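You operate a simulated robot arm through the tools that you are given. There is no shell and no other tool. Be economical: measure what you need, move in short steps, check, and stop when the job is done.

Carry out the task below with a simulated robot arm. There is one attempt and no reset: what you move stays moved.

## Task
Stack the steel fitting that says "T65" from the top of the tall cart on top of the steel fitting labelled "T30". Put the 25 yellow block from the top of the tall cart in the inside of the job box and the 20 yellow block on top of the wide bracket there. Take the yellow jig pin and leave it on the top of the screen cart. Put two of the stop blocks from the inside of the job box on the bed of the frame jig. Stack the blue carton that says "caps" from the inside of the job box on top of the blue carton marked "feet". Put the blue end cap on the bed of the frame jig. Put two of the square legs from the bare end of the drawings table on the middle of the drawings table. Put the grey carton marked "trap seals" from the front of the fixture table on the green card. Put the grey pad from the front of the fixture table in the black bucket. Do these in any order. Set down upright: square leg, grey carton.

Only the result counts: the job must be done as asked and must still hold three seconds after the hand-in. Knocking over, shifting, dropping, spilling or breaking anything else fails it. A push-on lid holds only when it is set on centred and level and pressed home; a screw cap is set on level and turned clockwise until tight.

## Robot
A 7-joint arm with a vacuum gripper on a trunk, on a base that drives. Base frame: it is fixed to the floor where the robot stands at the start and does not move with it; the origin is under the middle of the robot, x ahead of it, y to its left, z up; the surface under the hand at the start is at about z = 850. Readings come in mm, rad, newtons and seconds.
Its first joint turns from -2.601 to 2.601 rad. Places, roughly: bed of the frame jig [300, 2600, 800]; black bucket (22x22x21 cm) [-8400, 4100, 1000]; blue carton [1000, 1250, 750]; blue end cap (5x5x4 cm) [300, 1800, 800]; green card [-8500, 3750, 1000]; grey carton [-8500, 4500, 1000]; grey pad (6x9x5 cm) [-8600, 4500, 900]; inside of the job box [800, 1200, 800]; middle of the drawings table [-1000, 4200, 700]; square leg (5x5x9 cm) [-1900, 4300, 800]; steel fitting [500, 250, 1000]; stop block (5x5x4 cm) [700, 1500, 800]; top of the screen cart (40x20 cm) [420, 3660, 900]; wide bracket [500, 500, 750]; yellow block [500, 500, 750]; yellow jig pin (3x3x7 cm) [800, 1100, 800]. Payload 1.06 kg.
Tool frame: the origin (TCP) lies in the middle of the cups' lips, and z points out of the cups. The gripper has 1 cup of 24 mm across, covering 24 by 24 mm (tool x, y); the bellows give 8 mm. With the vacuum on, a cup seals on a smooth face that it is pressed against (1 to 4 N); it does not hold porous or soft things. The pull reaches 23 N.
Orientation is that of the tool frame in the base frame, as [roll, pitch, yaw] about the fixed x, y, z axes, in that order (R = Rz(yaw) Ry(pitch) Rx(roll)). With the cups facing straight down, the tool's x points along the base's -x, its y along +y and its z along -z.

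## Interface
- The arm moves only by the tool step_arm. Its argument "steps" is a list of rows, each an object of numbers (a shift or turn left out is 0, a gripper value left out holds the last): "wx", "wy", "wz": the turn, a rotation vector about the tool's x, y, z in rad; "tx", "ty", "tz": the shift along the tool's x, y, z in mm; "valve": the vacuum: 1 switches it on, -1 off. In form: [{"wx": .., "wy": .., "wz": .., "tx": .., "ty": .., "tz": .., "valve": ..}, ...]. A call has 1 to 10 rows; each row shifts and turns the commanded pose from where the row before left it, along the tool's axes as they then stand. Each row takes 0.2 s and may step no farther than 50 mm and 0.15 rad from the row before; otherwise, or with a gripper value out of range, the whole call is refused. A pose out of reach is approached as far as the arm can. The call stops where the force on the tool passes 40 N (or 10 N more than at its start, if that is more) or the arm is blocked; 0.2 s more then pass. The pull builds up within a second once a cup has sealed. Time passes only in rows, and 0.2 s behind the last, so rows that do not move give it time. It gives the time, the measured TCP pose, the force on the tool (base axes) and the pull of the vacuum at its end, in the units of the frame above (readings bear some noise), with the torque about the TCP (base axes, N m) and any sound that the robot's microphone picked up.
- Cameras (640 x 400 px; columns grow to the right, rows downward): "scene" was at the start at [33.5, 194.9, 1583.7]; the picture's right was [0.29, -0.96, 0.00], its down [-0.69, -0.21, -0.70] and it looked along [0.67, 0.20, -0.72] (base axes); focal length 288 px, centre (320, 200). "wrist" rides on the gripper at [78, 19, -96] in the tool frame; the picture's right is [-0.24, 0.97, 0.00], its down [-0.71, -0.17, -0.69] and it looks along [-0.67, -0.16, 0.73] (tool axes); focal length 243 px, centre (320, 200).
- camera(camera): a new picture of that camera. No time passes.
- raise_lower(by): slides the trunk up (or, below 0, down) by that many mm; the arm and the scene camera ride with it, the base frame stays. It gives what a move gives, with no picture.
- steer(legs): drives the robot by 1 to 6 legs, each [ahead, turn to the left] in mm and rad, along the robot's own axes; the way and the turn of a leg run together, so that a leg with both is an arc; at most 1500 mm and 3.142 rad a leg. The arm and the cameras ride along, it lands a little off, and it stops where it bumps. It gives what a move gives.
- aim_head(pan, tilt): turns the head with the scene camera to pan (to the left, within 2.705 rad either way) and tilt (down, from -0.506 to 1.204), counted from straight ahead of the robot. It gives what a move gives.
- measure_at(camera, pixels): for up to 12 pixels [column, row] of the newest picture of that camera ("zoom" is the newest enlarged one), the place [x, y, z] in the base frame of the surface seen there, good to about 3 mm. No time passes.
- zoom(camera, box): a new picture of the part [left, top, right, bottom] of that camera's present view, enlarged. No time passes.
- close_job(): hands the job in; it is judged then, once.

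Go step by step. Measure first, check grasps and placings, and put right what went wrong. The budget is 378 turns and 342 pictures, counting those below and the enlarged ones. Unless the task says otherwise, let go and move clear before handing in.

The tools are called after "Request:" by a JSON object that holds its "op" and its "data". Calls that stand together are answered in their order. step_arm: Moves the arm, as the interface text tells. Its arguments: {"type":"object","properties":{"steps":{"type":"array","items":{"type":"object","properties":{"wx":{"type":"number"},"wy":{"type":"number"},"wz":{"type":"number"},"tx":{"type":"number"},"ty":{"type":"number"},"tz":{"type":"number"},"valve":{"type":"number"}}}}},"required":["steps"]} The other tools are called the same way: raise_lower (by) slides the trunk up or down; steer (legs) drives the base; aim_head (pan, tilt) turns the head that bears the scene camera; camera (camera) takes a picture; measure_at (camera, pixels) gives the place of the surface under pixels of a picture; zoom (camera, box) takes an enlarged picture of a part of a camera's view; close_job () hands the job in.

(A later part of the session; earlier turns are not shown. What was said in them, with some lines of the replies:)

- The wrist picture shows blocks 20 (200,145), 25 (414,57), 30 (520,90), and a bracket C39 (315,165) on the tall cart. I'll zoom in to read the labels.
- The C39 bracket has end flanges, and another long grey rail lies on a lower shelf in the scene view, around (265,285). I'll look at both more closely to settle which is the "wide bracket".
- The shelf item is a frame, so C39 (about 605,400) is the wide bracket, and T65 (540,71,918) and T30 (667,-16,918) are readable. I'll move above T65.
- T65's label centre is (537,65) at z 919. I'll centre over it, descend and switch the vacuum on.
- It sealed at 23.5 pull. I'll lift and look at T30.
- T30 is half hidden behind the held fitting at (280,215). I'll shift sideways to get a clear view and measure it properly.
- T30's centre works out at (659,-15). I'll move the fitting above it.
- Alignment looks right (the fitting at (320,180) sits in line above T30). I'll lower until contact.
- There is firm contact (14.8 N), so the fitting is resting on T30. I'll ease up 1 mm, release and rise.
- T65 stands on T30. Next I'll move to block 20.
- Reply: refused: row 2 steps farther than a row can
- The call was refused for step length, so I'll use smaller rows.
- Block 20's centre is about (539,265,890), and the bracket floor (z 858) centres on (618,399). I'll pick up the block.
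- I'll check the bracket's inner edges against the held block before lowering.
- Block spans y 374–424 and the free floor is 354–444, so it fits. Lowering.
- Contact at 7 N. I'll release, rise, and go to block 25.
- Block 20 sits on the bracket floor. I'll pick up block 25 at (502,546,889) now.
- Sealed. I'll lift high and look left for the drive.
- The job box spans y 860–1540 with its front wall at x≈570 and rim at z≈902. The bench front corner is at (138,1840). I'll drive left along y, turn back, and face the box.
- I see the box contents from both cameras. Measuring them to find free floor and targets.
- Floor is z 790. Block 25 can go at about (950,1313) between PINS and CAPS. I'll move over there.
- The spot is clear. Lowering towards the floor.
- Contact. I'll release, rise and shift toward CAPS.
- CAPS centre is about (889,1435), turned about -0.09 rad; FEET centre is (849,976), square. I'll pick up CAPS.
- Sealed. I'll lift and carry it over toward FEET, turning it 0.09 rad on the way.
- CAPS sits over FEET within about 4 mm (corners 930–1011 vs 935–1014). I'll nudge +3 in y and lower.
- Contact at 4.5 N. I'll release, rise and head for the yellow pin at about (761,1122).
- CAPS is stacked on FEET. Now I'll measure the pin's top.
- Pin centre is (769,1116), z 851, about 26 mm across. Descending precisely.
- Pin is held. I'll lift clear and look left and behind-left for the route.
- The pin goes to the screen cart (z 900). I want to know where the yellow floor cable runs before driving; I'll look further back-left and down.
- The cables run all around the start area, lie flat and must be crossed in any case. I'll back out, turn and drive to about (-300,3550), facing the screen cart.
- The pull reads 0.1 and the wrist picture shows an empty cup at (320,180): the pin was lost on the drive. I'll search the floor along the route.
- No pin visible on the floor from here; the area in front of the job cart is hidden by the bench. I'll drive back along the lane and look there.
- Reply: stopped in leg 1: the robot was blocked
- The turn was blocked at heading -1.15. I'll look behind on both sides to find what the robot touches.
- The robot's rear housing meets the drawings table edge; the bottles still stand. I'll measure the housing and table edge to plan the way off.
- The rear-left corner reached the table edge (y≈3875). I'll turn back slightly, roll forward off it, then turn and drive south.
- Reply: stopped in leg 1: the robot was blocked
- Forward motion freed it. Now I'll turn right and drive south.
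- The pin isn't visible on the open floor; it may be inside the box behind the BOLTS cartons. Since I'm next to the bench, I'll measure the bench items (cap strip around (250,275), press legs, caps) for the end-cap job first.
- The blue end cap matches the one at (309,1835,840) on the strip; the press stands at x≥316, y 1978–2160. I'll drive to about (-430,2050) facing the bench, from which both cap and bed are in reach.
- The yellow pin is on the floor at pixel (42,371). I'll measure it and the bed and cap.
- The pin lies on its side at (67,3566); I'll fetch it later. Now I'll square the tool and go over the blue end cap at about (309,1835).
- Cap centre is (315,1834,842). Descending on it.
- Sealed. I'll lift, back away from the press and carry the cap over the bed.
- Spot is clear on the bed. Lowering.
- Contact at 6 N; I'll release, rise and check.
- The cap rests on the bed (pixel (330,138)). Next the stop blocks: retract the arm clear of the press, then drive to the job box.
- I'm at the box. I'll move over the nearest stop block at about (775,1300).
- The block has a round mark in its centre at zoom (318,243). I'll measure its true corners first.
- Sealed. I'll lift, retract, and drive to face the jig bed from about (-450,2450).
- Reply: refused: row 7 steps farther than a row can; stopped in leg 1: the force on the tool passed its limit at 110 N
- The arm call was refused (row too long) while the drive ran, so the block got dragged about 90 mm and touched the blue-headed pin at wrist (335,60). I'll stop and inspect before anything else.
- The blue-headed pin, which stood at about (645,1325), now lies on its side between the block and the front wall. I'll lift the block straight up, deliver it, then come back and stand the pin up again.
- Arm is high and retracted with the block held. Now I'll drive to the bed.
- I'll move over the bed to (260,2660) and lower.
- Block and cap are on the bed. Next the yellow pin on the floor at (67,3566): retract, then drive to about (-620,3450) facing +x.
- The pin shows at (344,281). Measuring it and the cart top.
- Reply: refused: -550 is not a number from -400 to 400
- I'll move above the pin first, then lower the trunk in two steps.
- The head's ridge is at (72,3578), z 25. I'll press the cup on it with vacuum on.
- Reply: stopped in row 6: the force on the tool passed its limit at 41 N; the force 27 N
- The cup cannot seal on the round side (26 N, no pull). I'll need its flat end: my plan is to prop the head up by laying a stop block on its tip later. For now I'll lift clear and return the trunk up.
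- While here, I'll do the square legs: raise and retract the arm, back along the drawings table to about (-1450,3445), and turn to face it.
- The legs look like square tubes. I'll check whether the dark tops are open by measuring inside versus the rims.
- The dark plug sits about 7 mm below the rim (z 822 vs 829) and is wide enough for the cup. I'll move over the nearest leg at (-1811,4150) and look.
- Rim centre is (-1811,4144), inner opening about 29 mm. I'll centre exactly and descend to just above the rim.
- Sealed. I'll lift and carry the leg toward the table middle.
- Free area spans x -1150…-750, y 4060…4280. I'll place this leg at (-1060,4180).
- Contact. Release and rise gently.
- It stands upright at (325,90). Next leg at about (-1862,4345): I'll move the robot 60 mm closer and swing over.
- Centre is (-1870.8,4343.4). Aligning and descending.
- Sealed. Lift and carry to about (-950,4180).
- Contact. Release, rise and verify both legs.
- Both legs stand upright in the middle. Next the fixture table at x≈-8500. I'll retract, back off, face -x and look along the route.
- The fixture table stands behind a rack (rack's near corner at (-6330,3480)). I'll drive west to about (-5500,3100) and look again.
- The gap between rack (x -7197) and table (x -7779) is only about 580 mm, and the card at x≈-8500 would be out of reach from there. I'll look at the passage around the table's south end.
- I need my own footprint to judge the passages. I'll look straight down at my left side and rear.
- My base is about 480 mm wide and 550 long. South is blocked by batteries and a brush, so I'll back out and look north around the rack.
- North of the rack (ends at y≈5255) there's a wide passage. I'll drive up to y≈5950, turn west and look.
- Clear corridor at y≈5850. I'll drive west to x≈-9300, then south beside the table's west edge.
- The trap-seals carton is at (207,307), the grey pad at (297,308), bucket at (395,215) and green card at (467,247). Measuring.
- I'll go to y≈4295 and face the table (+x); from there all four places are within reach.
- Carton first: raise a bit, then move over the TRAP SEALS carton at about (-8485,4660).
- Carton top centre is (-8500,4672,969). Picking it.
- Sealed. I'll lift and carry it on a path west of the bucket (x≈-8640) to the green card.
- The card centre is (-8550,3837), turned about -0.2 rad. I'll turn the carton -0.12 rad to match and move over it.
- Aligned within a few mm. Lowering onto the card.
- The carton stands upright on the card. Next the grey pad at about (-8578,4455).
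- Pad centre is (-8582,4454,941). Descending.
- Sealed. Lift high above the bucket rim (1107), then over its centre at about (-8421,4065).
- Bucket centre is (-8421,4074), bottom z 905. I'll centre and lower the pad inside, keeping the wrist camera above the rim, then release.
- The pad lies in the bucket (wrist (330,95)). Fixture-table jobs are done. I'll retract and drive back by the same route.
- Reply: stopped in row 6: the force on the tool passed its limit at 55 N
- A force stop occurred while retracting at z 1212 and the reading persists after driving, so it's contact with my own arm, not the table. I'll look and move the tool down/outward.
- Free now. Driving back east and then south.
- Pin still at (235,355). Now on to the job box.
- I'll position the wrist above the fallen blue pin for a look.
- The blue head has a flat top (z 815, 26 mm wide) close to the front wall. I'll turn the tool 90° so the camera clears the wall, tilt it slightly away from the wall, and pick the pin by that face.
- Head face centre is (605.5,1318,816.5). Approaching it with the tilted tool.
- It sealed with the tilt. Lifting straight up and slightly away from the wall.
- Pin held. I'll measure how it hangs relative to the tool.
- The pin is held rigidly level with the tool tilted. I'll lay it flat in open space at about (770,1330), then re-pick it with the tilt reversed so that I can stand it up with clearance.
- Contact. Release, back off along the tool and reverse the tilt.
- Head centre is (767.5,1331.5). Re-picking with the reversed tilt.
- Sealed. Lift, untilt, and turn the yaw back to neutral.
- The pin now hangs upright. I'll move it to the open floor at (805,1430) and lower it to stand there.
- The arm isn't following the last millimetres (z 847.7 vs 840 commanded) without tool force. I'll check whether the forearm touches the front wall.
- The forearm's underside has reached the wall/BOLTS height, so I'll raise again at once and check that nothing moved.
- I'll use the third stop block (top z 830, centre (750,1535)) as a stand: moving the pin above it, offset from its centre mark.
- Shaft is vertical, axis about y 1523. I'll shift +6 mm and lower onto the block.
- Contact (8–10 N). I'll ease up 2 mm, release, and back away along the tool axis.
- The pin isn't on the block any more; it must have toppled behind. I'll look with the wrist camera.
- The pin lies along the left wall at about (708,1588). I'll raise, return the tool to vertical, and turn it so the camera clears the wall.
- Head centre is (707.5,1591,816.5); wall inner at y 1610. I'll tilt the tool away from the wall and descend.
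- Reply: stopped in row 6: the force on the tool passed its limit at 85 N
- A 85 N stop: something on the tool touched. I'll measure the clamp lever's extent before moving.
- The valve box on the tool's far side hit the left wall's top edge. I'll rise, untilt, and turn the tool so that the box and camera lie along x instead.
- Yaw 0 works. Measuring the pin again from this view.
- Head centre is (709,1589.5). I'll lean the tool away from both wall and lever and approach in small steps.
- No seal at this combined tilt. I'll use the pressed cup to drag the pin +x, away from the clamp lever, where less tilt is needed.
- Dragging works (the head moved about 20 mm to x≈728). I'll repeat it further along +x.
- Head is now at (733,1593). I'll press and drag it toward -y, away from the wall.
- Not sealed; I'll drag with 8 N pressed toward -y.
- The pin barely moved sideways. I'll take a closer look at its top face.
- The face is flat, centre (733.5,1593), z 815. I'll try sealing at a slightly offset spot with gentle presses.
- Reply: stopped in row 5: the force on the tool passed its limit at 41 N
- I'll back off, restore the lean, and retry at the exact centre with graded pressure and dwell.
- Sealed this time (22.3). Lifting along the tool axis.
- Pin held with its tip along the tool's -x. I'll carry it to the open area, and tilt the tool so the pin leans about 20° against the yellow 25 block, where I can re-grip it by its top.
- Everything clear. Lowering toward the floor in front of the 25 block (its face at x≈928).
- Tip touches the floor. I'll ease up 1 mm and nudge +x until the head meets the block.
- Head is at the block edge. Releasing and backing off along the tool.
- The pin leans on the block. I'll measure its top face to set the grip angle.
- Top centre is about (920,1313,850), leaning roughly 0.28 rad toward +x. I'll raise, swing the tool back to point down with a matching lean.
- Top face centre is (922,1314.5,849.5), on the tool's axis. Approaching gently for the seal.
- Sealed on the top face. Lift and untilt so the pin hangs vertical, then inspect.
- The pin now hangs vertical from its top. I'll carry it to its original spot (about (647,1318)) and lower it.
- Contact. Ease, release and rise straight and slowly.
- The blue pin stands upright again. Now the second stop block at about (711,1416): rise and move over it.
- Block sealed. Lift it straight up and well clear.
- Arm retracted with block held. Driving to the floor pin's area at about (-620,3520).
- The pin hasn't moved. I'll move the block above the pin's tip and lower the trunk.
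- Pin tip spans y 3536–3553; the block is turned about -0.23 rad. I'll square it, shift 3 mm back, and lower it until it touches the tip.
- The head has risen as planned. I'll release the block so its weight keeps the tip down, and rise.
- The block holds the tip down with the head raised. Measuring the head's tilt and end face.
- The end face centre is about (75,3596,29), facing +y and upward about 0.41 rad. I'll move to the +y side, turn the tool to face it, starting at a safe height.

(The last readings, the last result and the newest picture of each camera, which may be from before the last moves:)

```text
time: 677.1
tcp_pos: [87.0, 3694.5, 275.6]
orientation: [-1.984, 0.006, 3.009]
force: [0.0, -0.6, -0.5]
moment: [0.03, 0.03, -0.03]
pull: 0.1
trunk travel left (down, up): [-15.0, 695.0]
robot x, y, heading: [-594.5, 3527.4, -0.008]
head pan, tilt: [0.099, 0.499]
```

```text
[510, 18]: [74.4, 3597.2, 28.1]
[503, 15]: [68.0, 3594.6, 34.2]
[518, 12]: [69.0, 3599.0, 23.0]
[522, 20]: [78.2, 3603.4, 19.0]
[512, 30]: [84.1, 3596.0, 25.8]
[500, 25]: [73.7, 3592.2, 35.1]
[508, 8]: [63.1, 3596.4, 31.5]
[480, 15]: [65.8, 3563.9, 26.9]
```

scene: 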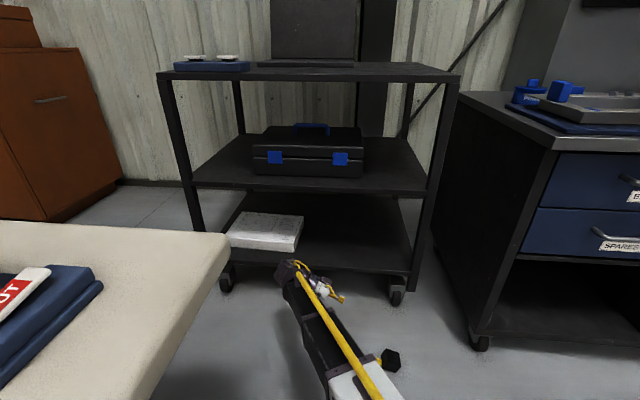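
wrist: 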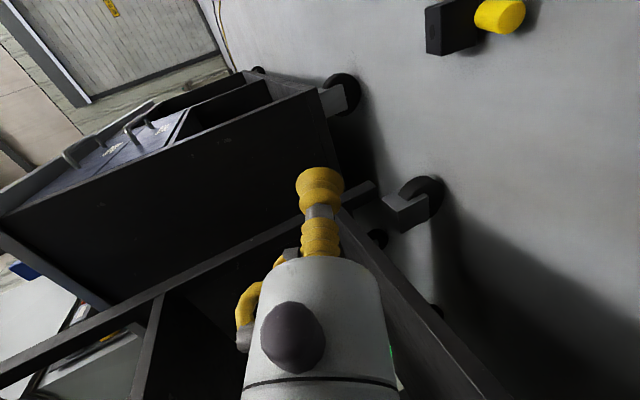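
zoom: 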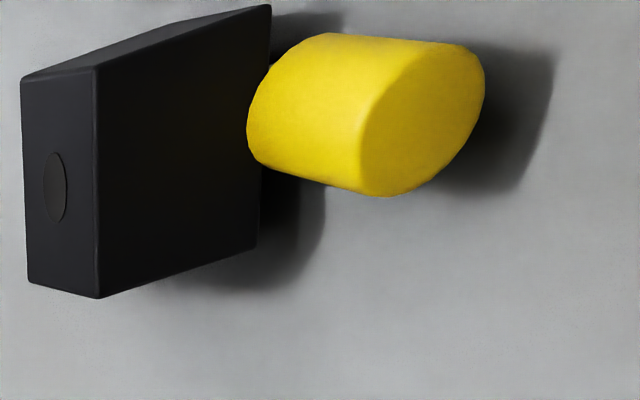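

Face centre is (74.5,3597.5,28), elevation about 0.48 rad. I'll trim the tilt and approach along the axis.

Request:
{"op": "step_arm", "data": {"steps": [{"wx": -0.07}, {"ty": 29, "tz": 26.9}, {"ty": 29, "tz": 26.9}, {"ty": 29, "tz": 26.9}, {"ty": 29, "tz": 26.9}, {"ty": 29, "tz": 26.9}, {"ty": 28.8, "tz": 27}, {}]}}

Request:
{"op": "camera", "data": {"camera": "wrist"}}

Request:
{"op": "zoom", "data": {"camera": "scene", "box": [270, 240, 450, 400]}}

```text
time: 678.9
tcp_pos: [79.7, 3631.9, 47.2]
orientation: [-2.053, 0.002, 3.003]
force: [1.3, -0.2, -0.5]
moment: [-0.01, 0.0, 0.02]
pull: 0.2
trunk travel left (down, up): [-15.0, 695.0]
robot x, y, heading: [-595.2, 3525.5, -0.005]
head pan, tilt: [0.099, 0.499]
```

```text
105 pictures are left
```

wrist: 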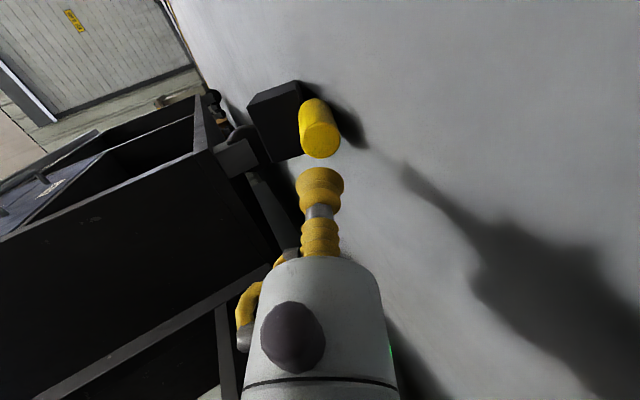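

```text
2.50 times, centred on (360, 320) of scene
```

zoom: 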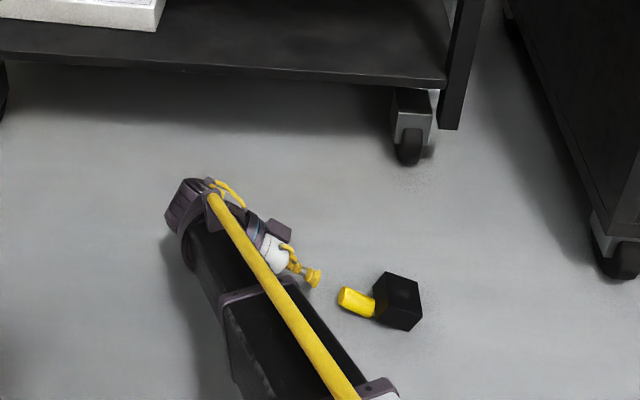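

Request:
{"op": "zoom", "data": {"camera": "wrist", "box": [280, 80, 360, 180]}}

Request:
{"op": "measure_at", "data": {"camera": "wrist", "pixels": [[320, 141], [306, 141], [335, 141], [320, 130], [320, 152], [312, 150], [330, 132]]}}

```text
4.00 times, centred on (320, 130) of wrist
```

zoom: 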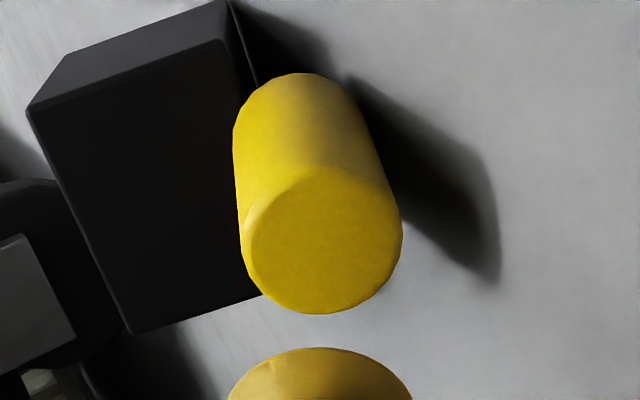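

```text
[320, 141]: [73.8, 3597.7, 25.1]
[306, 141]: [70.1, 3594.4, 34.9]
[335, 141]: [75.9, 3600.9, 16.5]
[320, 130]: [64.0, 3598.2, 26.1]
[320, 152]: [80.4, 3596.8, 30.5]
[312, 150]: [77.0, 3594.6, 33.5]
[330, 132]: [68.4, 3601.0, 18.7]
```

Aligned within about 3 mm. Closing in gently with the vacuum on.

Request:
{"op": "step_arm", "data": {"steps": [{"tx": 1.8, "ty": 2.6, "tz": 30, "valve": 1}, {"tz": 6}, {"tz": 3}, {"tz": 1}, {}, {"tz": 1}, {}, {}]}}

```text
time: 680.7
tcp_pos: [74.7, 3598.7, 27.2]
orientation: [-2.052, 0.003, 3.002]
force: [0.9, -0.6, 0.9]
moment: [-0.13, 0.02, 0.05]
pull: 23.4
trunk travel left (down, up): [-15.0, 695.0]
robot x, y, heading: [-591.0, 3524.7, 0.002]
head pan, tilt: [0.099, 0.499]
```

Sealed (23.4). I'll draw the pin out along its axis, then raise.

Request:
{"op": "step_arm", "data": {"steps": [{"tz": -15}, {"tz": -30}, {"tz": -35}, {"ty": -20, "tz": -20}, {"ty": -35, "tz": -20}, {"ty": -35, "tz": -20}, {"ty": -35, "tz": -20}, {}]}}

Request:
{"op": "camera", "data": {"camera": "wrist"}}

```text
time: 682.5
tcp_pos: [84.5, 3684.1, 211.9]
orientation: [-2.053, 0.003, 3.0]
force: [1.0, 0.7, -0.4]
moment: [-0.02, -0.01, 0.0]
pull: 23.2
trunk travel left (down, up): [-15.0, 695.0]
robot x, y, heading: [-598.8, 3523.7, 0.0]
head pan, tilt: [0.099, 0.499]
```

```text
102 pictures are left
```

wrist: 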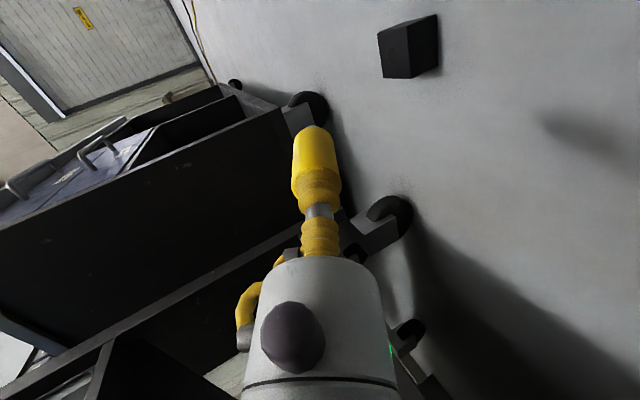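

The pin is free and the block lies flat. I'll turn the tool vertical and raise the trunk.

Request:
{"op": "step_arm", "data": {"steps": [{"wx": -0.136}, {"wx": -0.136}, {"wx": -0.136}, {"wx": -0.136}, {"wx": -0.136}, {"wx": -0.136}, {"wx": -0.136}, {"wx": -0.136}, {"wz": -0.14}, {}]}}

Request:
{"op": "raise_lower", "data": {"by": 400}}

Request:
{"op": "raise_lower", "data": {"by": 235}}

Request:
{"op": "step_arm", "data": {"steps": [{"tz": -45}, {"tz": -45}, {"tz": -45}, {"tz": -45}, {}]}}

Request:
{"op": "camera", "data": {"camera": "wrist"}}

```text
time: 684.7
tcp_pos: [85.1, 3683.9, 212.2]
orientation: [-3.14, 0.001, -3.14]
force: [0.3, 0.1, -0.3]
moment: [-0.02, -0.02, -0.01]
pull: 22.1
trunk travel left (down, up): [-15.0, 695.0]
robot x, y, heading: [-594.0, 3525.2, 0.001]
head pan, tilt: [0.099, 0.499]
```

```text
time: 688.6
tcp_pos: [83.6, 3683.5, 612.0]
orientation: [-3.138, 0.001, -3.141]
force: [0.2, -0.5, -0.6]
moment: [-0.03, 0.02, -0.01]
pull: 23.0
trunk travel left (down, up): [-415.0, 295.0]
robot x, y, heading: [-593.2, 3524.3, -0.007]
head pan, tilt: [0.099, 0.499]
```

```text
time: 691.0
tcp_pos: [83.4, 3683.4, 845.7]
orientation: [-3.14, 0.002, -3.141]
force: [0.1, -0.3, -1.0]
moment: [-0.04, 0.0, 0.01]
pull: 23.4
trunk travel left (down, up): [-650.0, 60.0]
robot x, y, heading: [-597.0, 3525.6, 0.001]
head pan, tilt: [0.099, 0.499]
```

```text
time: 692.2
tcp_pos: [85.9, 3683.3, 1026.6]
orientation: [-3.141, 0.001, -3.139]
force: [0.3, 0.4, 0.6]
moment: [0.0, -0.01, 0.01]
pull: 23.3
trunk travel left (down, up): [-650.0, 60.0]
robot x, y, heading: [-595.8, 3525.7, -0.004]
head pan, tilt: [0.099, 0.499]
```

```text
101 pictures are left
```

wrist: 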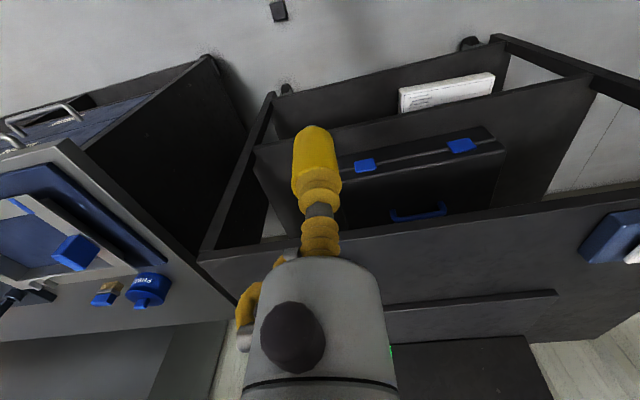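

The cart is a bit far; I'll drive forward 130 mm (block on the floor stays clear) and check the pin is still held.

Request:
{"op": "steer", "data": {"legs": [[130, 0]]}}

Request:
{"op": "aim_head", "data": {"pan": 0.05, "tilt": 0.6}}

Request:
{"op": "camera", "data": {"camera": "scene"}}

```text
time: 693.5
tcp_pos: [216.5, 3682.2, 1026.5]
orientation: [-3.14, 0.001, 3.14]
force: [0.3, -0.1, -1.0]
moment: [0.0, -0.02, 0.01]
pull: 23.4
trunk travel left (down, up): [-650.0, 60.0]
robot x, y, heading: [-461.1, 3525.6, -0.002]
head pan, tilt: [0.099, 0.499]
```

```text
time: 694.2
tcp_pos: [216.2, 3681.5, 1026.6]
orientation: [-3.14, 0.001, 3.139]
force: [0.2, 0.3, -1.9]
moment: [-0.03, -0.02, 0.02]
pull: 22.7
trunk travel left (down, up): [-650.0, 60.0]
robot x, y, heading: [-463.6, 3528.4, -0.001]
head pan, tilt: [0.051, 0.6]
```

```text
100 pictures are left
```

scene: 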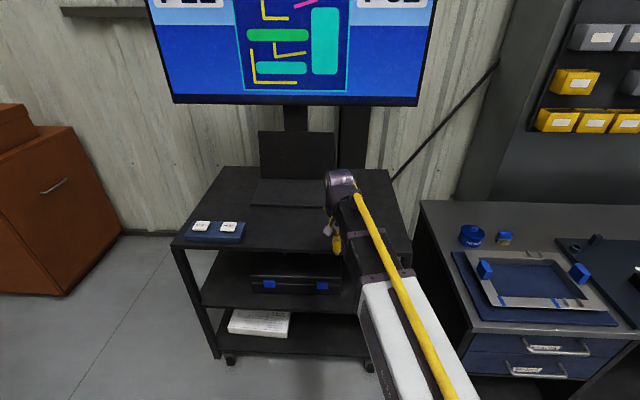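

Pin still held. Moving above the cart top at about (400,3640).

Request:
{"op": "step_arm", "data": {"steps": [{"tx": -46, "ty": -10.5}, {"tx": -46, "ty": -10.5}, {"tx": -46, "ty": -10.5}, {"tx": -46, "ty": -10.5}, {}]}}

Request:
{"op": "zoom", "data": {"camera": "scene", "box": [290, 150, 410, 260]}}

Request:
{"op": "camera", "data": {"camera": "wrist"}}

Request:
{"op": "zoom", "data": {"camera": "wrist", "box": [270, 100, 370, 220]}}

```text
time: 695.4
tcp_pos: [401.0, 3638.1, 1027.3]
orientation: [-3.138, 0.003, 3.14]
force: [0.9, -0.6, -0.2]
moment: [-0.01, -0.04, 0.01]
pull: 23.1
trunk travel left (down, up): [-650.0, 60.0]
robot x, y, heading: [-460.5, 3525.9, -0.001]
head pan, tilt: [0.051, 0.6]
```

```text
3.64 times, centred on (350, 205) of scene
```

zoom: 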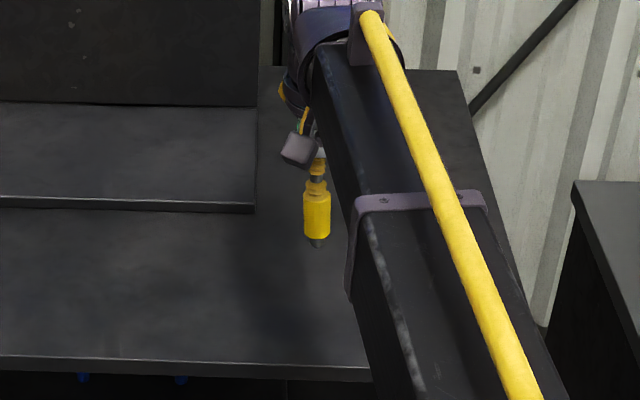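

```text
98 pictures are left
```

wrist: 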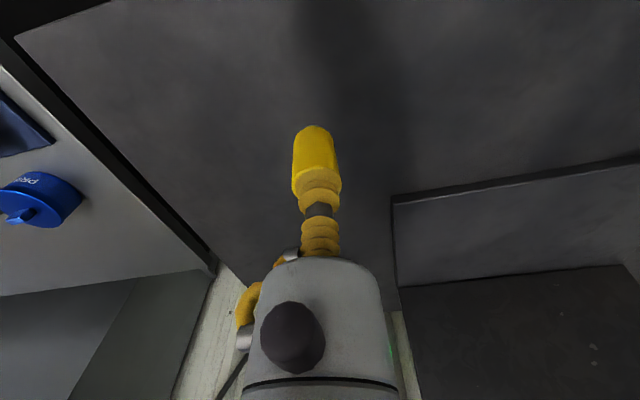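

```text
3.33 times, centred on (320, 160) of wrist
```

zoom: 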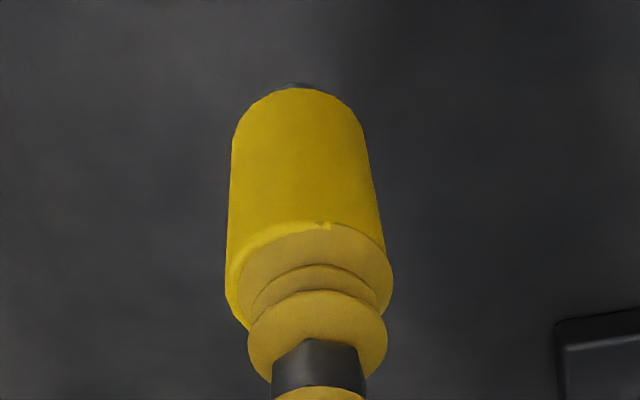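

Request:
{"op": "measure_at", "data": {"camera": "zoom", "pixels": [[303, 105], [303, 140], [303, 180], [303, 215], [240, 140], [355, 140], [235, 215], [372, 215]]}}

Request:
{"op": "measure_at", "data": {"camera": "scene", "pixels": [[377, 205], [377, 210], [376, 214], [377, 217], [374, 208], [380, 208], [374, 214], [379, 214]]}}

```text
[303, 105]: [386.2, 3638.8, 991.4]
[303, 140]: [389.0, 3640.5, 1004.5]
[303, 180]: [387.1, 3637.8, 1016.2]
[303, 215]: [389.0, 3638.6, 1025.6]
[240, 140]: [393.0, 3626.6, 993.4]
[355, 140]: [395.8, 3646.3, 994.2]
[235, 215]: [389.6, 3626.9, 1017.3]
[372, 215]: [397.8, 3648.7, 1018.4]
```

```text
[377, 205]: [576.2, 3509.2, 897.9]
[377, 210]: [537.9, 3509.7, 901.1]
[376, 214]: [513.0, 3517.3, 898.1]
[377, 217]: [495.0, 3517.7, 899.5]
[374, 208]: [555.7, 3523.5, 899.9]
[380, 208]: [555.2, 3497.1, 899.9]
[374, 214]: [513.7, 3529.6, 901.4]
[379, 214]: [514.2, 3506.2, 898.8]
```

The pin hangs vertical. Lowering onto the cart top (contact expected near z 961).

Request:
{"op": "step_arm", "data": {"steps": [{"tz": 40}, {"tz": 18}, {"tz": 4}, {}]}}

Request:
{"op": "step_arm", "data": {"steps": [{"tz": 1.5}, {}, {"tz": 1}, {}]}}

```text
time: 696.4
tcp_pos: [400.2, 3640.2, 966.1]
orientation: [-3.139, 0.002, -3.141]
force: [-0.7, -0.4, -0.5]
moment: [-0.01, 0.02, 0.02]
pull: 23.5
trunk travel left (down, up): [-650.0, 60.0]
robot x, y, heading: [-462.7, 3528.0, -0.009]
head pan, tilt: [0.051, 0.6]
```

```text
time: 697.4
tcp_pos: [400.3, 3639.5, 963.3]
orientation: [-3.14, 0.001, -3.141]
force: [-0.6, -0.8, -0.2]
moment: [0.0, -0.01, 0.01]
pull: 22.8
trunk travel left (down, up): [-650.0, 60.0]
robot x, y, heading: [-461.4, 3525.5, -0.004]
head pan, tilt: [0.051, 0.6]
```

Request:
{"op": "step_arm", "data": {"steps": [{"tz": 1}, {}, {"tz": 0.7}, {}]}}

Request:
{"op": "step_arm", "data": {"steps": [{"tz": 0.7}, {}]}}

```text
time: 698.4
tcp_pos: [400.3, 3640.3, 961.8]
orientation: [-3.14, 0.001, 3.139]
force: [0.2, -0.1, 2.5]
moment: [-0.04, -0.01, 0.04]
pull: 22.7
trunk travel left (down, up): [-650.0, 60.0]
robot x, y, heading: [-466.3, 3524.0, -0.003]
head pan, tilt: [0.051, 0.6]
```

```text
time: 699.0
tcp_pos: [400.2, 3638.6, 960.9]
orientation: [-3.14, 0.002, 3.141]
force: [1.3, -0.9, 6.8]
moment: [-0.09, -0.07, 0.02]
pull: 23.3
trunk travel left (down, up): [-650.0, 60.0]
robot x, y, heading: [-463.5, 3522.0, -0.007]
head pan, tilt: [0.051, 0.6]
```

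Contact. Ease, release and rise slowly.

Request:
{"op": "step_arm", "data": {"steps": [{"tz": -0.6}, {"valve": -1}, {}, {}, {}, {}, {"tz": -3}, {"tz": -6}, {"tz": -20}, {"tz": -40}]}}

Request:
{"op": "camera", "data": {"camera": "wrist"}}

```text
time: 701.2
tcp_pos: [402.4, 3639.6, 1028.6]
orientation: [-3.139, 0.003, 3.141]
force: [-0.1, 0.3, -0.1]
moment: [-0.04, 0.01, 0.02]
pull: 0.1
trunk travel left (down, up): [-650.0, 60.0]
robot x, y, heading: [-467.8, 3522.9, -0.006]
head pan, tilt: [0.051, 0.6]
```

```text
96 pictures are left
```

wrist: 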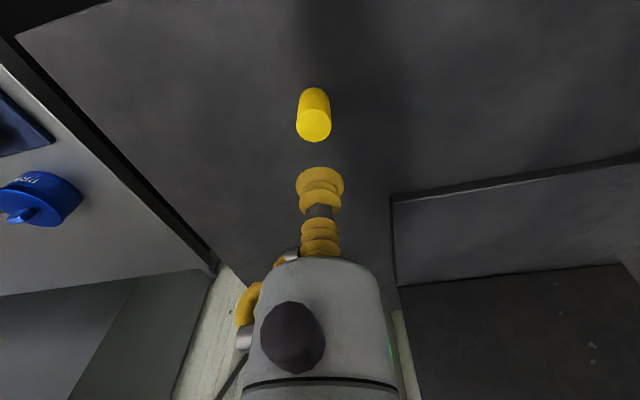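

The pin stands on the screen cart. Now I'll retrieve the stop block from the floor: retract, back up 130 mm, and look.

Request:
{"op": "step_arm", "data": {"steps": [{"tx": 42, "ty": -16, "tz": -5}, {"tx": 42, "ty": -16}, {"tx": 42, "ty": -16}, {"tx": 42, "ty": -16}, {"tx": 42, "ty": -16}, {"tx": 42, "ty": -16}, {"tx": 42, "ty": -16}, {}]}}

Request:
{"op": "steer", "data": {"legs": [[-140, 0]]}}

Request:
{"op": "aim_head", "data": {"pan": 0.0, "tilt": 0.9}}

Request:
{"op": "camera", "data": {"camera": "scene"}}

```text
time: 703.0
tcp_pos: [106.1, 3526.6, 1034.8]
orientation: [-3.141, 0.001, 3.141]
force: [-0.3, 0.7, -0.1]
moment: [-0.01, -0.04, -0.03]
pull: 0.0
trunk travel left (down, up): [-650.0, 60.0]
robot x, y, heading: [-464.5, 3528.4, -0.002]
head pan, tilt: [0.051, 0.6]
```

```text
time: 704.3
tcp_pos: [-34.0, 3528.7, 1035.0]
orientation: [-3.141, 0.001, 3.141]
force: [-0.9, -0.4, 0.4]
moment: [0.01, -0.06, 0.01]
pull: 0.0
trunk travel left (down, up): [-650.0, 60.0]
robot x, y, heading: [-604.6, 3527.3, -0.004]
head pan, tilt: [0.051, 0.6]
```

```text
time: 705.1
tcp_pos: [-34.2, 3528.1, 1036.2]
orientation: [-3.141, 0.002, 3.141]
force: [-0.9, -0.9, -0.4]
moment: [0.01, 0.04, -0.01]
pull: 0.1
trunk travel left (down, up): [-650.0, 60.0]
robot x, y, heading: [-608.3, 3524.4, -0.003]
head pan, tilt: [0.0, 0.901]
```

```text
95 pictures are left
```

scene: 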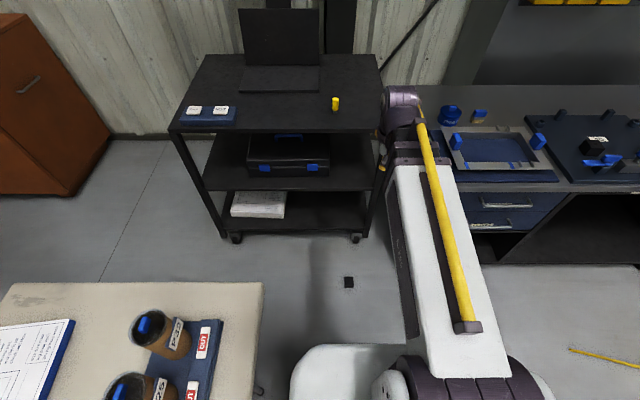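

Request:
{"op": "measure_at", "data": {"camera": "scene", "pixels": [[349, 280], [346, 279], [352, 279], [335, 105]]}}

Request:
{"op": "step_arm", "data": {"steps": [{"tx": -35, "ty": -3}, {"tx": -35, "ty": -3}, {"tx": -34, "ty": -4}, {}]}}

Request:
{"op": "raise_lower", "data": {"by": -400}}

Request:
{"op": "raise_lower", "data": {"by": -235}}

Request:
{"op": "step_arm", "data": {"steps": [{"tz": 45}, {"tz": 45}, {"tz": 45}, {"tz": 45}, {"tz": 40}, {}]}}

Request:
{"op": "camera", "data": {"camera": "wrist"}}

```text
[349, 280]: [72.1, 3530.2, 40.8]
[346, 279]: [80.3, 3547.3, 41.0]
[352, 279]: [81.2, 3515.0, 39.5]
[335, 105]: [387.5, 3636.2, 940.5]
```

```text
time: 706.1
tcp_pos: [70.7, 3518.3, 1036.3]
orientation: [-3.139, 0.002, 3.141]
force: [0.3, 0.2, -0.1]
moment: [0.01, 0.01, 0.02]
pull: 0.0
trunk travel left (down, up): [-650.0, 60.0]
robot x, y, heading: [-602.8, 3523.8, -0.003]
head pan, tilt: [0.0, 0.901]
```

```text
time: 709.9
tcp_pos: [70.3, 3518.0, 635.4]
orientation: [-3.139, 0.002, 3.141]
force: [-0.4, -0.1, 0.3]
moment: [0.0, -0.04, 0.0]
pull: 0.0
trunk travel left (down, up): [-250.0, 460.0]
robot x, y, heading: [-605.8, 3524.7, -0.002]
head pan, tilt: [0.0, 0.901]
```

```text
time: 712.4
tcp_pos: [69.9, 3517.2, 400.4]
orientation: [-3.14, 0.001, 3.141]
force: [-0.3, 0.6, -0.1]
moment: [0.01, 0.02, -0.03]
pull: 0.0
trunk travel left (down, up): [-15.0, 695.0]
robot x, y, heading: [-603.5, 3526.5, 0.0]
head pan, tilt: [0.0, 0.901]
```

```text
time: 713.8
tcp_pos: [69.6, 3516.8, 178.0]
orientation: [-3.139, 0.003, -3.141]
force: [0.5, 0.4, 0.5]
moment: [0.0, 0.0, 0.03]
pull: 0.1
trunk travel left (down, up): [-15.0, 695.0]
robot x, y, heading: [-607.2, 3524.6, -0.001]
head pan, tilt: [0.0, 0.901]
```

```text
94 pictures are left
```

wrist: 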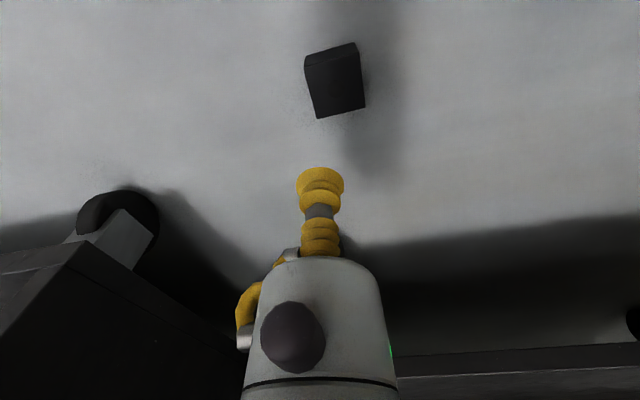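

Request:
{"op": "measure_at", "data": {"camera": "wrist", "pixels": [[335, 88], [307, 68], [356, 55], [364, 106], [318, 116]]}}

```text
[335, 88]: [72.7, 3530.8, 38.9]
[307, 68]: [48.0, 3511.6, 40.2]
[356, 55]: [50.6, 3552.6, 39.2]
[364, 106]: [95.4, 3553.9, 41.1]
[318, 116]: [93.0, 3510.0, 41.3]
```

Block centre is (72,3532), top z 40. Picking it.

Request:
{"op": "step_arm", "data": {"steps": [{"tx": -2.5, "ty": 15, "tz": 40}, {"tz": 45}, {"tz": 40}, {"tz": 9, "valve": 1}, {"tz": 3}, {"tz": 2}, {}, {}, {}]}}

```text
time: 715.8
tcp_pos: [71.5, 3532.4, 41.2]
orientation: [-3.137, 0.0, 3.14]
force: [-0.1, 0.2, 0.1]
moment: [0.01, 0.0, -0.01]
pull: 23.3
trunk travel left (down, up): [-15.0, 695.0]
robot x, y, heading: [-605.7, 3525.0, -0.002]
head pan, tilt: [0.0, 0.901]
```

Sealed. Lifting and raising the trunk.

Request:
{"op": "step_arm", "data": {"steps": [{"tz": -10}, {"tz": -45}, {"tz": -45}, {"tz": -45}, {"tz": -45}, {"tz": -45}, {"tz": -45}, {"tz": -45}, {}]}}

Request:
{"op": "raise_lower", "data": {"by": 400}}

Request:
{"op": "raise_lower", "data": {"by": 235}}

Request:
{"op": "step_arm", "data": {"steps": [{"tx": 35}, {"tx": 35}, {"tx": 30, "tz": -30}, {"tz": -40}, {}]}}

```text
time: 717.8
tcp_pos: [70.4, 3531.8, 367.2]
orientation: [-3.139, 0.001, -3.141]
force: [0.8, 0.0, -4.5]
moment: [-0.01, -0.01, 0.01]
pull: 22.8
trunk travel left (down, up): [-15.0, 695.0]
robot x, y, heading: [-609.5, 3524.8, -0.001]
head pan, tilt: [0.0, 0.901]
```

```text
time: 721.6
tcp_pos: [70.7, 3531.3, 765.5]
orientation: [-3.138, 0.002, 3.141]
force: [0.3, -0.2, -4.0]
moment: [-0.01, -0.04, -0.01]
pull: 23.1
trunk travel left (down, up): [-415.0, 295.0]
robot x, y, heading: [-601.8, 3523.4, -0.002]
head pan, tilt: [0.0, 0.901]
```

```text
time: 724.1
tcp_pos: [70.9, 3532.5, 1000.7]
orientation: [-3.139, -0.001, 3.141]
force: [-0.5, 0.0, -4.7]
moment: [-0.01, 0.02, -0.01]
pull: 23.1
trunk travel left (down, up): [-650.0, 60.0]
robot x, y, heading: [-606.2, 3527.7, -0.004]
head pan, tilt: [0.0, 0.901]
```

```text
time: 725.3
tcp_pos: [-27.1, 3532.0, 1071.2]
orientation: [-3.142, 0.0, 3.142]
force: [-0.3, -0.4, -3.9]
moment: [0.0, 0.01, -0.01]
pull: 23.0
trunk travel left (down, up): [-650.0, 60.0]
robot x, y, heading: [-603.9, 3526.8, 0.005]
head pan, tilt: [0.0, 0.901]
```

Block held. Driving to face the jig bed from about (-440,2560).

Request:
{"op": "steer", "data": {"legs": [[0, -1.408], [981, 0], [0, 1.403]]}}

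Request:
{"op": "aim_head", "data": {"pan": 0.0, "tilt": 0.75}}

Request:
{"op": "camera", "data": {"camera": "wrist"}}

Request:
{"op": "camera", "data": {"camera": "scene"}}

```text
time: 737.4
tcp_pos: [117.7, 2544.8, 1071.6]
orientation: [-3.141, 0.002, 3.136]
force: [-0.5, 0.6, -4.9]
moment: [0.03, 0.04, 0.01]
pull: 22.5
trunk travel left (down, up): [-650.0, 60.0]
robot x, y, heading: [-459.2, 2542.8, -0.007]
head pan, tilt: [0.0, 0.901]
```

```text
time: 738.1
tcp_pos: [117.3, 2545.5, 1072.2]
orientation: [-3.14, 0.002, 3.134]
force: [-0.7, -0.4, -2.4]
moment: [0.02, -0.01, 0.04]
pull: 22.9
trunk travel left (down, up): [-650.0, 60.0]
robot x, y, heading: [-456.0, 2543.8, -0.006]
head pan, tilt: [0.0, 0.75]
```

```text
93 pictures are left
```

wrist: 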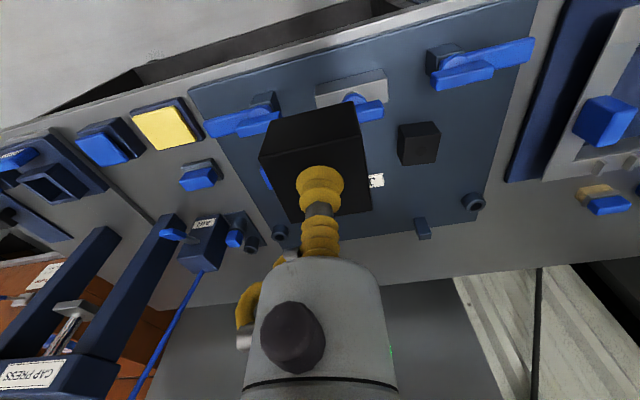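

```text
92 pictures are left
```

scene: 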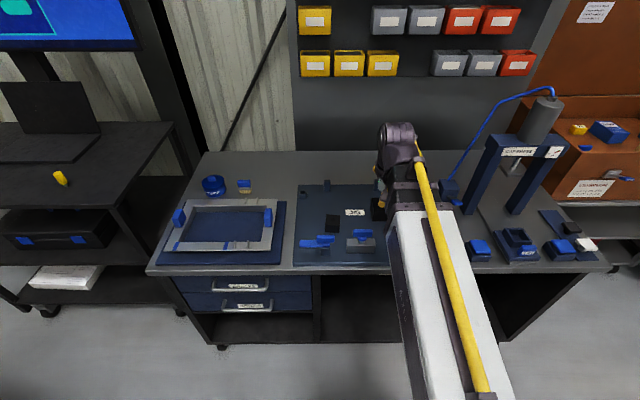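

Placing the second block at (262,2550), between the cap and the first block.

Request:
{"op": "step_arm", "data": {"steps": [{"tx": -48, "ty": 2}, {"tx": -48, "ty": 2}, {"tx": -48, "ty": 1}, {"tz": 45}, {"tz": 45}, {"tz": 45}, {"tz": 45}, {"tz": 15}, {}]}}

Request:
{"op": "camera", "data": {"camera": "wrist"}}

```text
time: 740.1
tcp_pos: [261.8, 2548.6, 877.1]
orientation: [-3.14, 0.002, 3.135]
force: [0.1, 0.0, -3.3]
moment: [0.03, 0.02, -0.01]
pull: 22.9
trunk travel left (down, up): [-650.0, 60.0]
robot x, y, heading: [-454.1, 2540.6, -0.003]
head pan, tilt: [0.0, 0.75]
```

```text
91 pictures are left
```

wrist: 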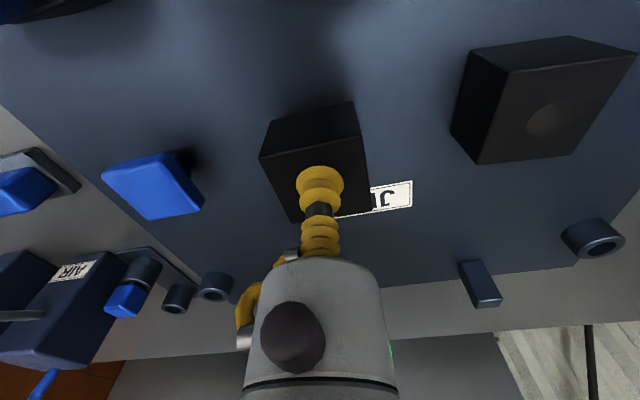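

Request:
{"op": "step_arm", "data": {"steps": [{"tz": 12}, {"tz": 3}, {"tz": 1.5}, {}]}}

```text
time: 741.1
tcp_pos: [262.6, 2549.0, 861.5]
orientation: [-3.14, 0.001, 3.135]
force: [2.0, -1.2, 2.0]
moment: [0.03, 0.01, 0.0]
pull: 22.7
trunk travel left (down, up): [-650.0, 60.0]
robot x, y, heading: [-462.2, 2542.2, -0.012]
head pan, tilt: [0.0, 0.75]
```

Contact. Release, rise and check the bed.

Request:
{"op": "step_arm", "data": {"steps": [{"tz": 0.5}, {"valve": -1}, {}, {}, {"tz": -5}, {"tz": -40}, {"tz": -45}, {"tz": -45}, {"tz": -45}, {"tx": 45}]}}

Request:
{"op": "camera", "data": {"camera": "wrist"}}

Request:
{"op": "zoom", "data": {"camera": "scene", "box": [0, 120, 130, 220]}}

```text
time: 743.3
tcp_pos: [216.5, 2549.5, 1040.3]
orientation: [-3.139, 0.002, 3.135]
force: [-0.2, 0.3, 0.6]
moment: [-0.02, 0.0, 0.04]
pull: 0.0
trunk travel left (down, up): [-650.0, 60.0]
robot x, y, heading: [-460.4, 2539.6, -0.006]
head pan, tilt: [0.0, 0.75]
```

```text
90 pictures are left
```

wrist: 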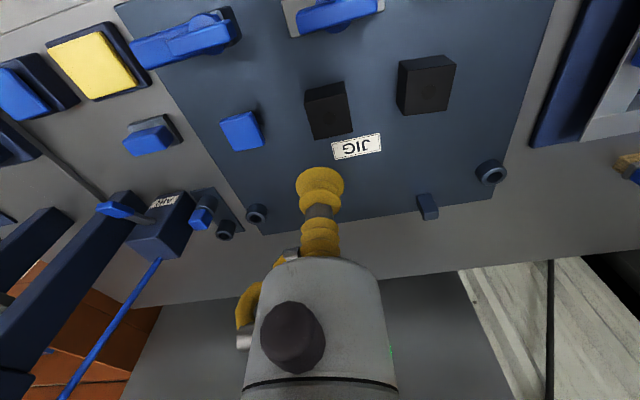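

```text
4.00 times, centred on (65, 170) of scene
```

zoom: 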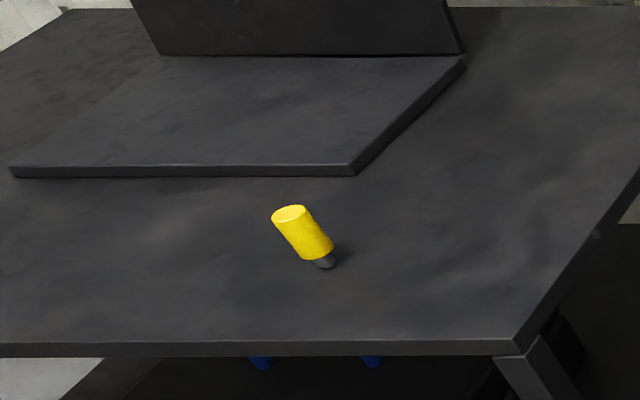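

All three items sit on the bed and the yellow pin stands on the cart. A last check of the job box and tall cart from here.

Request:
{"op": "aim_head", "data": {"pan": -0.75, "tilt": 0.4}}

Request:
{"op": "zoom", "data": {"camera": "scene", "box": [200, 60, 520, 260]}}

Request:
{"op": "camera", "data": {"camera": "scene"}}

```text
time: 744.4
tcp_pos: [218.1, 2549.6, 1040.5]
orientation: [-3.139, 0.0, 3.134]
force: [-0.3, 0.0, -0.4]
moment: [0.0, 0.02, 0.0]
pull: 0.1
trunk travel left (down, up): [-650.0, 60.0]
robot x, y, heading: [-460.0, 2542.6, -0.005]
head pan, tilt: [-0.75, 0.4]
```

```text
2.00 times, centred on (360, 160) of scene
```

zoom: 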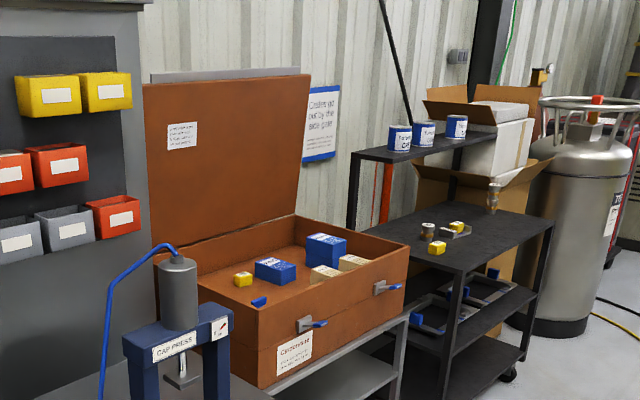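

```text
87 pictures are left
```

scene: 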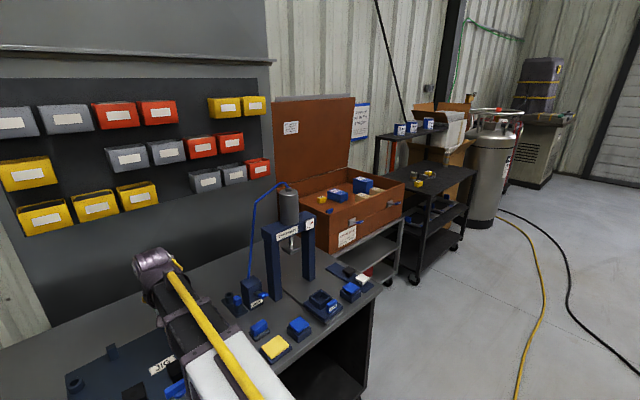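

Request:
{"op": "zoom", "data": {"camera": "scene", "box": [295, 165, 405, 240]}}

Request:
{"op": "zoom", "data": {"camera": "scene", "box": [390, 140, 480, 210]}}

```text
5.33 times, centred on (350, 202) of scene
```

zoom: 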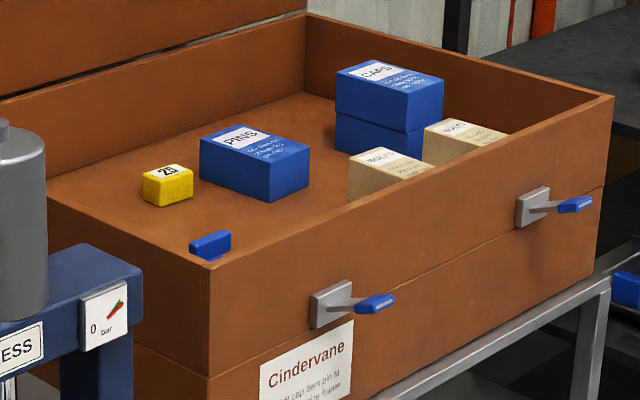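

```text
5.71 times, centred on (435, 175) of scene
```

zoom: 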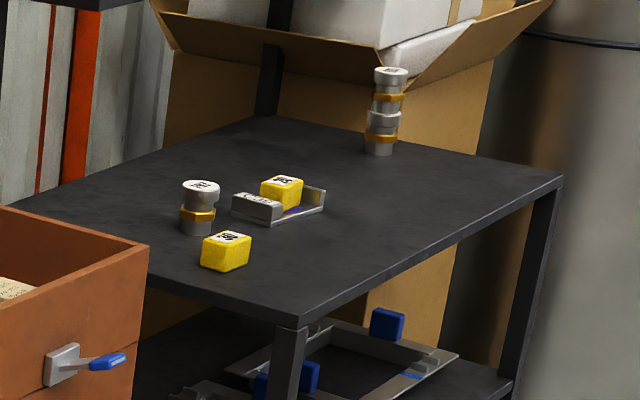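

Request:
{"op": "close_job", "data": {}}

```text
The job is handed in.
```

I did every placement in the list and handed the job in. One thing could count against it: I knocked over the blue pin in the job box and had to put it back.

- **Blue pin:** a refused arm move let a stop block drag into it. I stood it upright again at about where it had been; the spot is my estimate from the earlier pictures.
- **Yellow jig pin:** I dropped it on the floor while driving, then recovered it. It now stands on the screen cart.
- **Other contact:** my forearm touched down once on the front rim or a BOLTS carton in the job box, the tool hit its left wall twice, and the base was stopped once turning beside the drawings table. Nothing looked moved.

The pictures taken just before hand-in showed the stacked fittings, the 20 and 25 blocks, the CAPS-on-FEET stack, the items on the jig bed and the yellow pin all in place. The blue pin was hidden behind the box wall by then; I last saw it standing after I lifted out the second stop block. I did not look again at the fixture table or the square legs after placing them.
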